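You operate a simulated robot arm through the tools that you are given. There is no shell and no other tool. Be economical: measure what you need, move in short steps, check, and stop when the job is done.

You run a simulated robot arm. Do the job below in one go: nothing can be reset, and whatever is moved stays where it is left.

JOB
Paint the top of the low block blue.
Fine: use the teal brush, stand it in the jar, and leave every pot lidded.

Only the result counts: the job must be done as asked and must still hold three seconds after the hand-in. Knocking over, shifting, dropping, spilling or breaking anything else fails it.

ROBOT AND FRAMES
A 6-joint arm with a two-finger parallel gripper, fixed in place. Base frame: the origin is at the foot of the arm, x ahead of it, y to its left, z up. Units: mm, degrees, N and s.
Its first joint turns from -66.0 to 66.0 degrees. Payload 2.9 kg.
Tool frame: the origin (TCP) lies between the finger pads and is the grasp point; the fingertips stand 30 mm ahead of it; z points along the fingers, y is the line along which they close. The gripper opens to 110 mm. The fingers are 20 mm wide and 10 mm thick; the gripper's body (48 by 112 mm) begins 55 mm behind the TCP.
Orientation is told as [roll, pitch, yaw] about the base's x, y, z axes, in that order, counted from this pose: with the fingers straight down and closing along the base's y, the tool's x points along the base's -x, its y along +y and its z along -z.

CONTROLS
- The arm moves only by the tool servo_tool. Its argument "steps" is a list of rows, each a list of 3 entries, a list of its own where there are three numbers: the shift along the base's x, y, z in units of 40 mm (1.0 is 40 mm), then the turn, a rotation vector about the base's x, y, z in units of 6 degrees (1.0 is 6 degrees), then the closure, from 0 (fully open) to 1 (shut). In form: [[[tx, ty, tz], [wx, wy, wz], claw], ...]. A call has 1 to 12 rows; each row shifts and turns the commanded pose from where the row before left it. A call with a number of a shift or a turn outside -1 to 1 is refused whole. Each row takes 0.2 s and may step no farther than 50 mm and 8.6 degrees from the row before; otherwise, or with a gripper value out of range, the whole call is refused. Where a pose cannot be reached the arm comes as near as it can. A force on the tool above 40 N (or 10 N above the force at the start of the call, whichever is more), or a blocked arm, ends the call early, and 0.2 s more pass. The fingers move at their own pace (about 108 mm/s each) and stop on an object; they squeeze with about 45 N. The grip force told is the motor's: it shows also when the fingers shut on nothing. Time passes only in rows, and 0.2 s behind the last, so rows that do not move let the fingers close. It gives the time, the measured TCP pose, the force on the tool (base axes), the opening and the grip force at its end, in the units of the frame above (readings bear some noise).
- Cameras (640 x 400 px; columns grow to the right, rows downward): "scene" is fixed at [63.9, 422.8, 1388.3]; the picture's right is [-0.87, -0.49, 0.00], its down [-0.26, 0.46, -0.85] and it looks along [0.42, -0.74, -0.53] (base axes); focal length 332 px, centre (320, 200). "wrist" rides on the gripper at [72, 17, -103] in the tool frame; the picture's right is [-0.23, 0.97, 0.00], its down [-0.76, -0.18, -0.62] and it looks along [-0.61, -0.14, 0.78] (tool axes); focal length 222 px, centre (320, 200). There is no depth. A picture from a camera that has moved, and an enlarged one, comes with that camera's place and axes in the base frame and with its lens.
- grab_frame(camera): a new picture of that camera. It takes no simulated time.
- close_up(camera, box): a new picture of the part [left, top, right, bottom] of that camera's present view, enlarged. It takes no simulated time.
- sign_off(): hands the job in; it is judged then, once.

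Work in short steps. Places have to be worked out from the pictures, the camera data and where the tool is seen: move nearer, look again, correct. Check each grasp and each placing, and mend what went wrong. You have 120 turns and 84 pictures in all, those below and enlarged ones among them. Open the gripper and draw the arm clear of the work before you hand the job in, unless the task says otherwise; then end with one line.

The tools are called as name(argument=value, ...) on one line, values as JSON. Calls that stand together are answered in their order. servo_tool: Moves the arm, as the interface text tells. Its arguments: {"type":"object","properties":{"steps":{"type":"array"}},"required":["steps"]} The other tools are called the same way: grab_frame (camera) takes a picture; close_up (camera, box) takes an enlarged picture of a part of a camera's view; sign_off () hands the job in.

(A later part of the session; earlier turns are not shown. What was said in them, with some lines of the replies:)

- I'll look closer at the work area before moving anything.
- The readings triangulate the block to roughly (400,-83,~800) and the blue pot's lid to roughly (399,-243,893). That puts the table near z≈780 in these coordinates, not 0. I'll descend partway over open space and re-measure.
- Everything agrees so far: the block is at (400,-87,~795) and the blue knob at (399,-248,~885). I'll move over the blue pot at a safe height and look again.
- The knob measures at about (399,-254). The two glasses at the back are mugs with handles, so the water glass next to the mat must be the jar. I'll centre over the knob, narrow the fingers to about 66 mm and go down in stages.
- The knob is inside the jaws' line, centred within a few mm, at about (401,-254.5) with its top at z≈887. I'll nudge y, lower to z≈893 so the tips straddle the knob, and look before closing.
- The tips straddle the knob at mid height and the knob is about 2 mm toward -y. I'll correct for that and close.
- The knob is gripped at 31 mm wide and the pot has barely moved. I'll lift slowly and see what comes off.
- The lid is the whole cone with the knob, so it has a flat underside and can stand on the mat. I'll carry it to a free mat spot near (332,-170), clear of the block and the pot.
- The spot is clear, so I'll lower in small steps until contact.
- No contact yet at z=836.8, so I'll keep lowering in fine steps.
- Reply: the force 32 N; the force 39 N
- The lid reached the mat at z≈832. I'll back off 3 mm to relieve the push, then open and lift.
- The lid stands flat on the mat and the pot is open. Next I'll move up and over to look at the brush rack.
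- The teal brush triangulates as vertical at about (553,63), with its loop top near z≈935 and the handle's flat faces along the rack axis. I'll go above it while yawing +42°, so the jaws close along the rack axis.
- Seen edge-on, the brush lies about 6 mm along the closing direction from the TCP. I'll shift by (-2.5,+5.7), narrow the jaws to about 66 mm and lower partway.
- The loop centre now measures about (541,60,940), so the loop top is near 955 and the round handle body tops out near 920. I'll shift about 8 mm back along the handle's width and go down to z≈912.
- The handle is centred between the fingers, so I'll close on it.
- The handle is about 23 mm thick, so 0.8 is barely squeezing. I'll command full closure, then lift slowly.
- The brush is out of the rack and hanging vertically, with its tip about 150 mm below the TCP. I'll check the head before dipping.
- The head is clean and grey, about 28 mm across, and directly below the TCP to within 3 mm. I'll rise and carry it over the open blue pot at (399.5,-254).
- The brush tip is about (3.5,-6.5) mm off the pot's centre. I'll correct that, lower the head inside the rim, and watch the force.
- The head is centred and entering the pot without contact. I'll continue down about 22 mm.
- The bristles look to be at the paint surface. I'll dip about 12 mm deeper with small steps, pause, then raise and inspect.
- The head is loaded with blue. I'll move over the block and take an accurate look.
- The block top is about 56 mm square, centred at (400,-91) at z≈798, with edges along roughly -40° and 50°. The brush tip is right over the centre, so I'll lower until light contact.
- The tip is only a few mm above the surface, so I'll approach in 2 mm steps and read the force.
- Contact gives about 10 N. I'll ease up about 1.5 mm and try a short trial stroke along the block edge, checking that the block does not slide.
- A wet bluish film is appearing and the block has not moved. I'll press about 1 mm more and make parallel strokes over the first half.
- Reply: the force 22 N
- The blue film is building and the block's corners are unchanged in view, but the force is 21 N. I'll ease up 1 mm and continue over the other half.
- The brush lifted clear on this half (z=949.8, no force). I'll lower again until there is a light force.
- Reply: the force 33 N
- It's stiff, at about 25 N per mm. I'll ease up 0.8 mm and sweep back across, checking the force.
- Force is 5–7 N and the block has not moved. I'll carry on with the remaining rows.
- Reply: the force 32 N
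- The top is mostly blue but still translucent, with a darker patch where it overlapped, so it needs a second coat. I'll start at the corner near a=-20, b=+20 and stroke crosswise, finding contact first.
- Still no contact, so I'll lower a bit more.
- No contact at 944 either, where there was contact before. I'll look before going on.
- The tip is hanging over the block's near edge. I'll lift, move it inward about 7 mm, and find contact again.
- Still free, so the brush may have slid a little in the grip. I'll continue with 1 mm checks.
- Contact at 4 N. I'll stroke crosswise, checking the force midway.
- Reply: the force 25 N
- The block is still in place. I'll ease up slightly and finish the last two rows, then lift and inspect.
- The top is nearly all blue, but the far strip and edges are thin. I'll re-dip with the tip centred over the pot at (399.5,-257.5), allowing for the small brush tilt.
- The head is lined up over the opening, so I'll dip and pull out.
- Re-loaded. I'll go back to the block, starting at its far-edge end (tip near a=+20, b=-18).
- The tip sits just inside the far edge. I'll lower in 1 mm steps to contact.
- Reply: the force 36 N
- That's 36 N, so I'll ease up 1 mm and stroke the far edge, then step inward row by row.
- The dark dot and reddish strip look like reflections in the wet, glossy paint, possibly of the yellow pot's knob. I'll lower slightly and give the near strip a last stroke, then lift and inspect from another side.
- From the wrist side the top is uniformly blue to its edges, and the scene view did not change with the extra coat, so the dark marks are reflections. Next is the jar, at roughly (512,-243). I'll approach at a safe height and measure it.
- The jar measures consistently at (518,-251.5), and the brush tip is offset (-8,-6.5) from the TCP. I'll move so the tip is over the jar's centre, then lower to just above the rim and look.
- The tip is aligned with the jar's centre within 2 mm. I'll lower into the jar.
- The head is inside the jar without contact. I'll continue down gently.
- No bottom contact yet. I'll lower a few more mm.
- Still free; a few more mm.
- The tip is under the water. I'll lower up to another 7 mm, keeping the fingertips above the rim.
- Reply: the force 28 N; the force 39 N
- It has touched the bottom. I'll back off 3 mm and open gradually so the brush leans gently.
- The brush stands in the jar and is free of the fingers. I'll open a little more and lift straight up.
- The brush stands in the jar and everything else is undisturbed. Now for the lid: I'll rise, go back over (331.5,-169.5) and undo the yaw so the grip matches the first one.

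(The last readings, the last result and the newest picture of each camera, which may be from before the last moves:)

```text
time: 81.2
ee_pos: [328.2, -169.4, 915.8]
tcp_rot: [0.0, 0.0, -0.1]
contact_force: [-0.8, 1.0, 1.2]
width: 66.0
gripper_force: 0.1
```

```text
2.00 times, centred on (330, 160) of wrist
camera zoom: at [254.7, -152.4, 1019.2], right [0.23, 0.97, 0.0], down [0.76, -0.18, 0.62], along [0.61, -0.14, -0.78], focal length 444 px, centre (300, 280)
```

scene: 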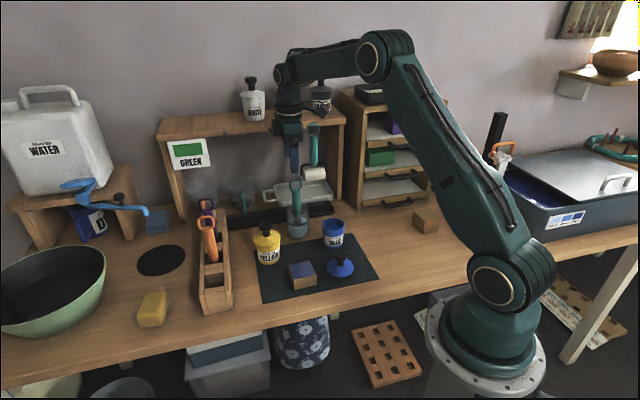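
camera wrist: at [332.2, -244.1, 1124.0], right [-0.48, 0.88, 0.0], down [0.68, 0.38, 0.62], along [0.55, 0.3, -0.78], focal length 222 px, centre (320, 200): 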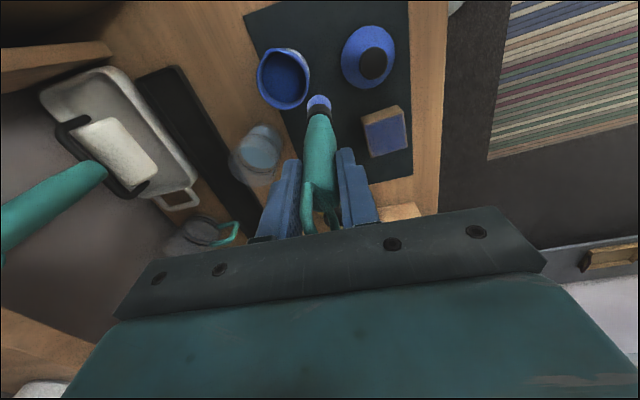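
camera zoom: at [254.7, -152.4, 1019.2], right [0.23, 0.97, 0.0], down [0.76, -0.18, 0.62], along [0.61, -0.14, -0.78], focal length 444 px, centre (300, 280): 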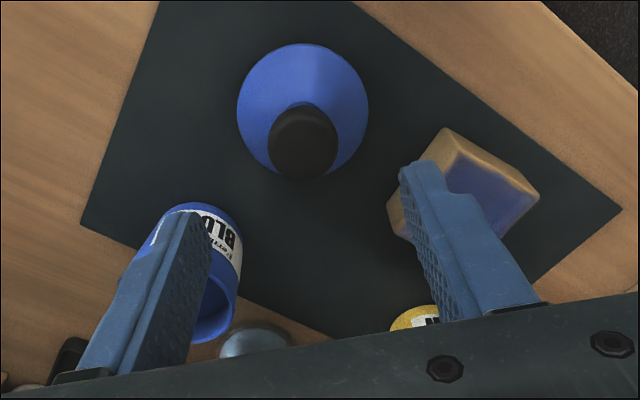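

The knob is at (331,-168), so I need about +3.5 mm in x. I'll lower to z≈832 and close.

servo_tool(steps=[[[0.09, 0.02, -0.5], [0, 0, 0], 0.4], [[0, 0, -0.6], [0, 0, 0], 0.4], [[0, 0, -0.6], [0, 0, 0], 0.4], [[0, 0, -0.4], [0, 0, 0], 0.4], [[0, 0, 0], [0, 0, 0], 0.4], [[0, 0, 0], [0, 0, 0], 0.6], [[0, 0, 0], [0, 0, 0], 0.8], [[0, 0, 0], [0, 0, 0], 0.8], [[0, 0, 0], [0, 0, 0], 0.8]])

close_up(camera="scene", box=[280, 200, 380, 290])

```text
time: 83.2
ee_pos: [335.0, -166.8, 830.0]
tcp_rot: [0.0, -0.1, 0.1]
contact_force: [0.3, -0.8, -0.6]
width: 31.4
gripper_force: 45.3
```

```text
4.44 times, centred on (330, 245) of scene
camera zoom: at [63.9, 422.8, 1388.3], right [-0.87, -0.49, 0.0], down [-0.26, 0.46, -0.85], along [0.42, -0.74, -0.53], focal length 1476 px, centre (276, 0)
```

zoom: 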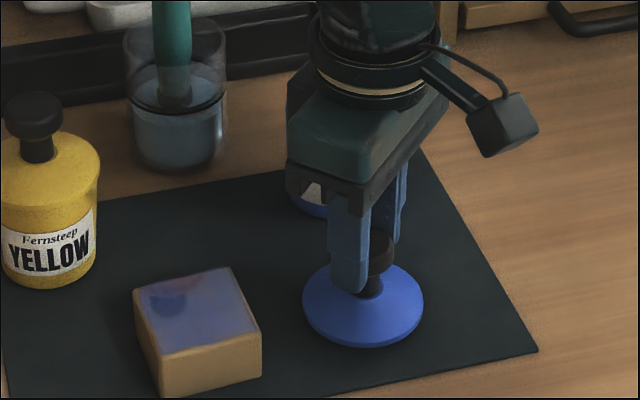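

The knob is gripped. I'll lift to z≈945 and carry the lid over the pot.

servo_tool(steps=[[[0, 0, 0.4], [0, 0, 0], 0.8], [[0, 0, 0.8], [0, 0, 0], 0.8], [[0, 0, 0.9], [0, 0, 0], 0.8], [[0, 0, 0.8], [0, 0, 0], 0.8], [[0.55, -0.71, 0], [0, 0, 0], 0.8], [[0.55, -0.71, 0], [0, 0, 0], 0.8], [[0.55, -0.71, 0], [0, 0, 0], 0.8], [[0, 0, 0], [0, 0, 0], 0.8], [[0, 0, 0], [0, 0, 0], 0.8]])

grab_frame(camera="wrist")

close_up(camera="scene", box=[290, 180, 370, 250])

```text
time: 85.2
ee_pos: [402.3, -248.9, 948.5]
tcp_rot: [0.1, 0.0, -0.1]
contact_force: [-0.2, -0.5, 0.6]
width: 31.3
gripper_force: 45.5
```

```text
8 pictures are left
camera wrist: at [327.9, -231.8, 1051.4], right [0.23, 0.97, 0.0], down [0.76, -0.18, 0.62], along [0.61, -0.14, -0.78], focal length 222 px, centre (320, 200)
```

wrist: 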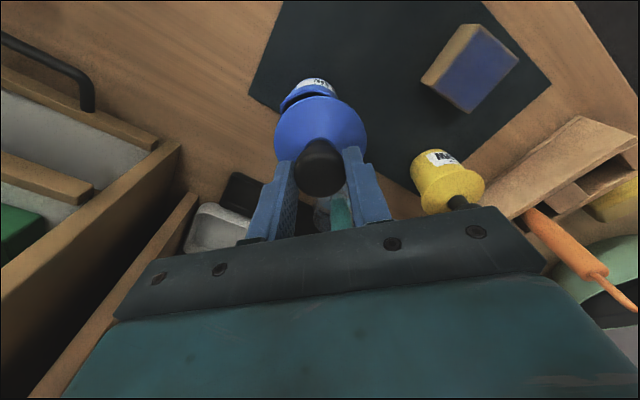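

```text
5.71 times, centred on (330, 215) of scene
camera zoom: at [63.9, 422.8, 1388.3], right [-0.87, -0.49, 0.0], down [-0.26, 0.46, -0.85], along [0.42, -0.74, -0.53], focal length 1898 px, centre (263, 114)
```

zoom: 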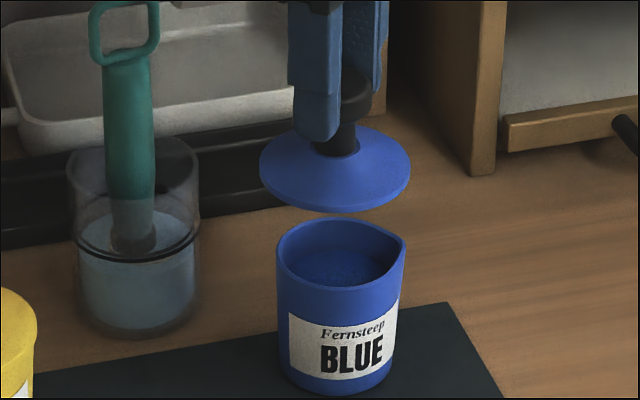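

Compared with the first grip, the lid is about 1.5 mm in x and 4 mm in y off the pot's axis. I'll correct that and lower to just above the rim.

servo_tool(steps=[[[-0.04, -0.105, 0], [0, 0, 0], 0.8], [[0, 0, -0.5], [0, 0, 0], 0.8], [[0, 0, -0.5], [0, 0, 0], 0.8], [[0, 0, -0.12], [0, 0, 0], 0.8], [[0, 0, 0], [0, 0, 0], 0.8]])

close_up(camera="scene", box=[290, 180, 370, 250])

```text
time: 86.4
ee_pos: [399.4, -255.8, 900.6]
tcp_rot: [0.0, -0.1, 0.1]
contact_force: [0.0, 0.0, -0.4]
width: 31.3
gripper_force: 45.2
```

```text
5.71 times, centred on (330, 215) of scene
camera zoom: at [63.9, 422.8, 1388.3], right [-0.87, -0.49, 0.0], down [-0.26, 0.46, -0.85], along [0.42, -0.74, -0.53], focal length 1898 px, centre (263, 114)
```

zoom: 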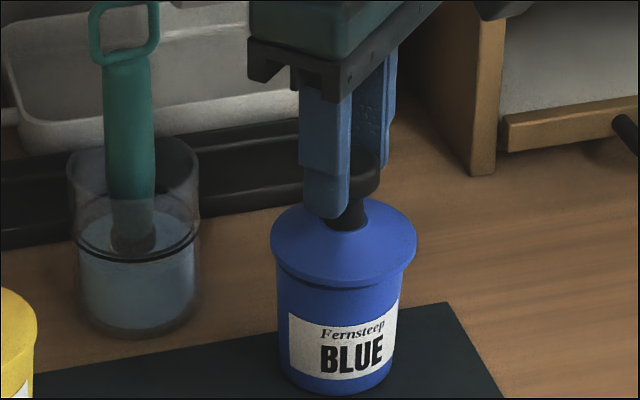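

The lid sits about 3 mm right of its original seated place. I'll shift (+2,+2) mm and lower to contact.

servo_tool(steps=[[[0.05, 0.05, 0], [0, 0, 0], 0.8], [[0, 0, -0.06], [0, 0, 0], 0.8], [[0, 0, -0.05], [0, 0, 0], 0.8], [[0, 0, 0], [0, 0, 0], 0.8]])

servo_tool(steps=[[[0, 0, -0.05], [0, 0, 0], 0.8], [[0, 0, 0], [0, 0, 0], 0.8]])

close_up(camera="scene", box=[290, 180, 370, 250])

```text
time: 87.4
ee_pos: [401.0, -254.9, 899.4]
tcp_rot: [-0.2, -0.2, 0.1]
contact_force: [-4.5, 0.7, 33.7]
width: 31.4
gripper_force: 45.1
```

```text
time: 88.0
ee_pos: [400.8, -253.8, 897.2]
tcp_rot: [-0.2, -0.4, 0.0]
contact_force: [0.6, 0.1, 36.8]
width: 31.1
gripper_force: 45.3
```

```text
5.71 times, centred on (330, 215) of scene
camera zoom: at [63.5, 423.1, 1388.2], right [-0.87, -0.49, 0.0], down [-0.26, 0.46, -0.85], along [0.42, -0.74, -0.53], focal length 1898 px, centre (263, 114)
```

zoom: 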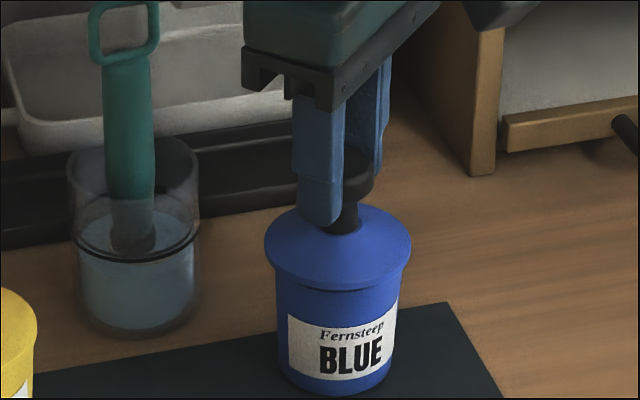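

Contact is at 34–37 N and the lid looks centred. I'll relieve the push, release, lift off, and compare the lid with how it sat originally.

servo_tool(steps=[[[0, 0, 0.06], [0, 0, 0], 0.8], [[0, 0, 0], [0, 0, 0], 0.6], [[0, 0, 0], [0, 0, 0], 0.4], [[0, 0, 0], [0, 0, 0], 0.4], [[0, 0, 0.5], [0, 0, 0], 0.4], [[0, 0, 0.8], [0, 0, 0], 0.4], [[0, 0, 0.8], [0, 0, 0], 0.4], [[0, 0, 0.8], [0, 0, 0], 0.4]])

close_up(camera="scene", box=[290, 180, 370, 250])

```text
time: 89.8
ee_pos: [402.3, -253.1, 1015.3]
tcp_rot: [-0.1, 0.0, -0.1]
contact_force: [0.0, -0.8, -0.2]
width: 65.8
gripper_force: 0.0
```

```text
5.71 times, centred on (330, 215) of scene
camera zoom: at [63.9, 422.8, 1388.3], right [-0.87, -0.49, 0.0], down [-0.26, 0.46, -0.85], along [0.42, -0.74, -0.53], focal length 1898 px, centre (263, 114)
```

zoom: 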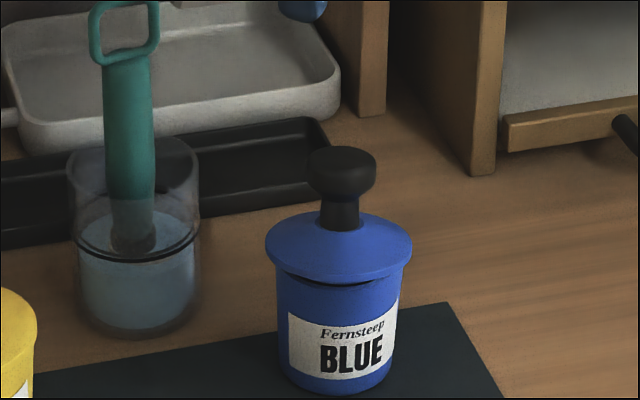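

The lid stands about 3 mm proud with a gap at the front, so it is not fully seated. I'll view it from the wrist side to find the offset.

close_up(camera="wrist", box=[260, 60, 370, 150])

```text
4.44 times, centred on (315, 105) of wrist
camera zoom: at [328.8, -236.1, 1119.7], right [0.23, 0.97, 0.0], down [0.76, -0.18, 0.62], along [0.61, -0.14, -0.78], focal length 987 px, centre (342, 622)
```

zoom: 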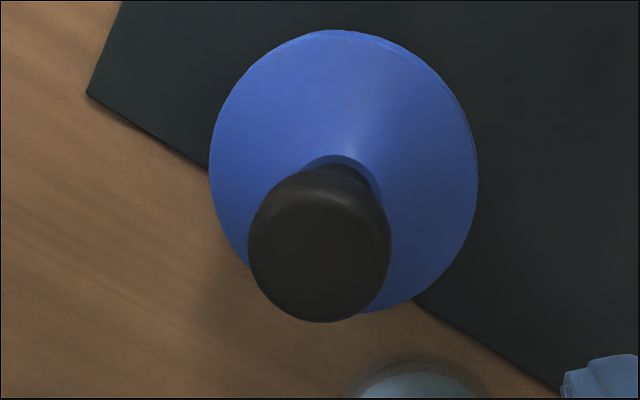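

The knob leans toward -y and the +y side of the brim is raised, so the lid's plug is caught on the +y side and the lid needs to go about 3 mm toward -y. I'll regrip the knob, which should straighten it.

servo_tool(steps=[[[-0.03, -0.05, -0.8], [0, 0, 0], 0.4], [[0, 0, -0.8], [0, 0, 0], 0.4], [[0, 0, -0.8], [0, 0, 0], 0.4], [[0, 0, -0.5], [0, 0, 0], 0.4], [[0, 0, 0], [0, 0, 0], 0.4], [[0, 0, 0], [0, 0, 0], 0.6], [[0, 0, 0], [0, 0, 0], 0.75], [[0, 0, 0], [0, 0, 0], 0.8], [[0, 0, 0], [0, 0, 0], 0.8]])

```text
time: 91.8
ee_pos: [402.1, -256.6, 898.7]
tcp_rot: [-0.1, 0.0, 0.0]
contact_force: [0.1, -1.2, 0.3]
width: 31.3
gripper_force: 45.2
```

Regripped cleanly. I'll raise 5 mm, move slightly toward -y, then press down lightly and read height against force.

servo_tool(steps=[[[0, 0, 0.12], [0, 0, 0], 0.8], [[-0.02, -0.03, 0], [0, 0, 0], 0.8], [[0, 0, 0], [0, 0, 0], 0.8]])

servo_tool(steps=[[[0, 0, -0.08], [0, 0, 0], 0.8], [[0, 0, -0.04], [0, 0, 0], 0.8], [[0, 0, 0], [0, 0, 0], 0.8]])

servo_tool(steps=[[[0, 0, -0.04], [0, 0, 0], 0.8], [[0, 0, 0], [0, 0, 0], 0.8]])

```text
time: 92.6
ee_pos: [397.8, -257.8, 904.2]
tcp_rot: [0.0, 0.0, 0.0]
contact_force: [-0.1, -0.5, -0.1]
width: 31.3
gripper_force: 44.9
```

```text
time: 93.4
ee_pos: [397.6, -256.7, 898.9]
tcp_rot: [0.0, 0.0, -0.1]
contact_force: [-0.8, 0.6, 0.4]
width: 31.2
gripper_force: 45.2
```

```text
time: 94.0
ee_pos: [397.8, -257.2, 897.9]
tcp_rot: [0.1, -0.1, 0.0]
contact_force: [-0.1, -0.3, 1.2]
width: 31.4
gripper_force: 45.1
```

There's no resistance, and it's already below the regrip height, so the plug seems to be entering. I'll continue.

servo_tool(steps=[[[0, 0, -0.04], [0, 0, 0], 0.8], [[0, 0, 0], [0, 0, 0], 0.8]])

servo_tool(steps=[[[0, 0, -0.03], [0, 0, 0], 0.8], [[0, 0, 0], [0, 0, 0], 0.8]])

```text
time: 94.6
ee_pos: [398.3, -257.5, 897.4]
tcp_rot: [-0.1, -0.1, 0.0]
contact_force: [-3.1, -1.3, 16.4]
width: 31.2
gripper_force: 45.0
```

```text
time: 95.2
ee_pos: [399.1, -257.2, 895.0]
tcp_rot: [-0.2, -0.3, 0.0]
contact_force: [-0.7, 1.4, 37.3]
width: 31.2
gripper_force: 45.1
```

Firm contact near z≈896–897. I'll look before releasing.

close_up(camera="scene", box=[290, 180, 370, 250])

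```text
5.71 times, centred on (330, 215) of scene
camera zoom: at [63.4, 423.1, 1388.2], right [-0.87, -0.49, 0.0], down [-0.26, 0.46, -0.85], along [0.42, -0.74, -0.53], focal length 1898 px, centre (263, 114)
```

zoom: 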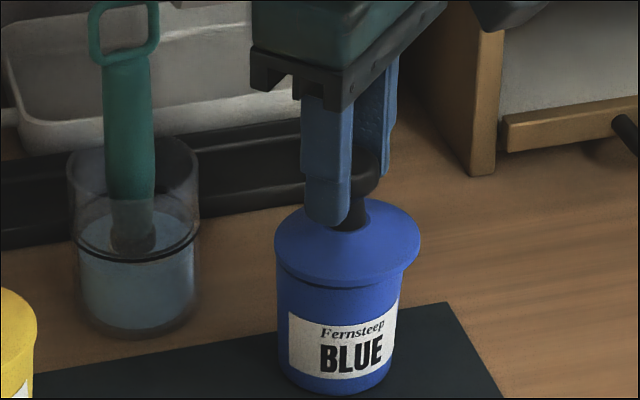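

The lid is sitting about 3.7 mm to the image's right, which is still off. I'll raise it, shift (+4,+1.8) mm so it stays deeper than the first try but laterally centred, and try again.

servo_tool(steps=[[[0, 0, 0.2], [0, 0, 0], 0.8], [[0.1, 0.045, 0], [0, 0, 0], 0.8], [[0, 0, -0.1], [0, 0, 0], 0.8], [[0, 0, 0], [0, 0, 0], 0.8]])

servo_tool(steps=[[[0, 0, -0.05], [0, 0, 0], 0.8], [[0, 0, 0], [0, 0, 0], 0.8]])

servo_tool(steps=[[[0, 0, -0.04], [0, 0, 0], 0.8], [[0, 0, 0], [0, 0, 0], 0.8]])

```text
time: 96.2
ee_pos: [401.7, -255.9, 898.7]
tcp_rot: [0.1, 0.1, 0.0]
contact_force: [0.3, -0.1, -0.6]
width: 31.3
gripper_force: 45.2
```

```text
time: 96.8
ee_pos: [402.2, -256.8, 895.9]
tcp_rot: [0.0, -0.1, 0.0]
contact_force: [-0.6, 0.4, 4.4]
width: 31.2
gripper_force: 45.4
```

```text
time: 97.4
ee_pos: [402.5, -255.5, 896.1]
tcp_rot: [0.1, 0.0, 0.0]
contact_force: [-1.7, 1.2, 12.2]
width: 31.4
gripper_force: 44.4
```

Contact again at about 896. I'll do a light tactile search with small sideways steps, watching for the force to drop as the plug falls in.

servo_tool(steps=[[[0, -0.025, 0], [0, 0, 0], 0.8], [[0, 0, 0], [0, 0, 0], 0.8]])

servo_tool(steps=[[[0, -0.025, 0], [0, 0, 0], 0.8], [[0, 0, 0], [0, 0, 0], 0.8]])

servo_tool(steps=[[[0.025, 0, 0], [0, 0, 0], 0.8], [[0, 0, 0], [0, 0, 0], 0.8]])

servo_tool(steps=[[[0.025, 0, 0], [0, 0, 0], 0.8], [[0, 0, 0], [0, 0, 0], 0.8]])

```text
time: 98.0
ee_pos: [402.0, -256.1, 895.5]
tcp_rot: [-0.1, -0.1, 0.0]
contact_force: [-0.9, 3.0, 13.6]
width: 31.1
gripper_force: 45.0
```

```text
time: 98.6
ee_pos: [403.0, -257.5, 895.5]
tcp_rot: [0.0, -0.1, 0.0]
contact_force: [-1.0, 4.1, 13.3]
width: 31.5
gripper_force: 45.1
```

```text
time: 99.2
ee_pos: [403.5, -256.8, 895.2]
tcp_rot: [0.0, 0.0, 0.0]
contact_force: [0.9, 0.9, -0.8]
width: 31.3
gripper_force: 44.9
```

```text
time: 99.8
ee_pos: [404.3, -256.7, 895.3]
tcp_rot: [0.0, 0.0, 0.0]
contact_force: [-0.9, -0.2, -0.2]
width: 31.0
gripper_force: 44.8
```

The force dropped to zero after the +x step, so the plug has dropped in. I'll lower gently.

servo_tool(steps=[[[0, 0, -0.04], [0, 0, 0], 0.8], [[0, 0, 0], [0, 0, 0], 0.8]])

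servo_tool(steps=[[[0, 0, -0.04], [0, 0, 0], 0.8], [[0, 0, 0], [0, 0, 0], 0.8]])

```text
time: 100.4
ee_pos: [403.8, -258.5, 893.6]
tcp_rot: [0.0, 0.0, 0.0]
contact_force: [0.4, 0.5, 0.0]
width: 31.4
gripper_force: 45.5
```

```text
time: 101.0
ee_pos: [404.0, -258.3, 891.3]
tcp_rot: [0.0, 0.0, 0.0]
contact_force: [-0.3, 0.0, 2.8]
width: 31.7
gripper_force: 45.2
```

It went about 4 mm deeper and just made contact. I'll give one more slight press to confirm, then release and lift.

servo_tool(steps=[[[0, 0, -0.02], [0, 0, 0], 0.8], [[0, 0, 0], [0, 0, 0], 0.8]])

servo_tool(steps=[[[0, 0, 0.02], [0, 0, 0], 0.8], [[0, 0, 0], [0, 0, 0], 0.6], [[0, 0, 0], [0, 0, 0], 0.4], [[0, 0, 0], [0, 0, 0], 0.4], [[0, 0, 0.5], [0, 0, 0], 0.4], [[0, 0, 0.8], [0, 0, 0], 0.3], [[0, 0, 0.9], [0, 0, 0], 0.1], [[0, 0, 0.9], [0, 0, 0], 0], [[0, 0, 0.9], [0, 0, 0], 0], [[0, 0, 0.9], [0, 0, 0], 0], [[0, 0, 0], [0, 0, 0], 0]])

close_up(camera="scene", box=[230, 170, 380, 300])

```text
time: 101.6
ee_pos: [403.5, -257.3, 891.7]
tcp_rot: [-0.1, -0.2, 0.0]
contact_force: [1.9, 0.1, 11.3]
width: 31.3
gripper_force: 44.9
```

```text
time: 104.0
ee_pos: [399.8, -259.7, 1086.9]
tcp_rot: [0.0, 0.0, -0.1]
contact_force: [0.2, -0.6, -0.5]
width: 110.3
gripper_force: 0.0
```

```text
3.08 times, centred on (305, 235) of scene
camera zoom: at [63.9, 422.8, 1388.3], right [-0.87, -0.49, 0.0], down [-0.26, 0.46, -0.85], along [0.42, -0.74, -0.53], focal length 1022 px, centre (366, 92)
```

zoom: 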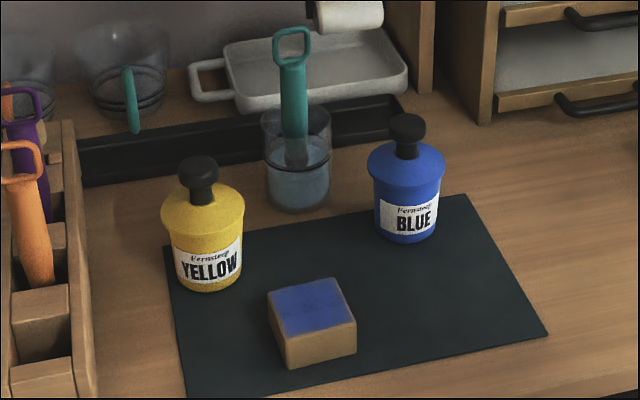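

The lid is flush on the blue pot, the block's top is evenly blue, and the teal brush stands in the jar. The gripper is open and clear, so I'm handing in.

sign_off()

```text
The job is handed in.
```

I painted the top of the low block blue with the teal brush, stood the brush in the jar and put the blue pot's lid back on. In the last picture nothing else on the table looked disturbed.
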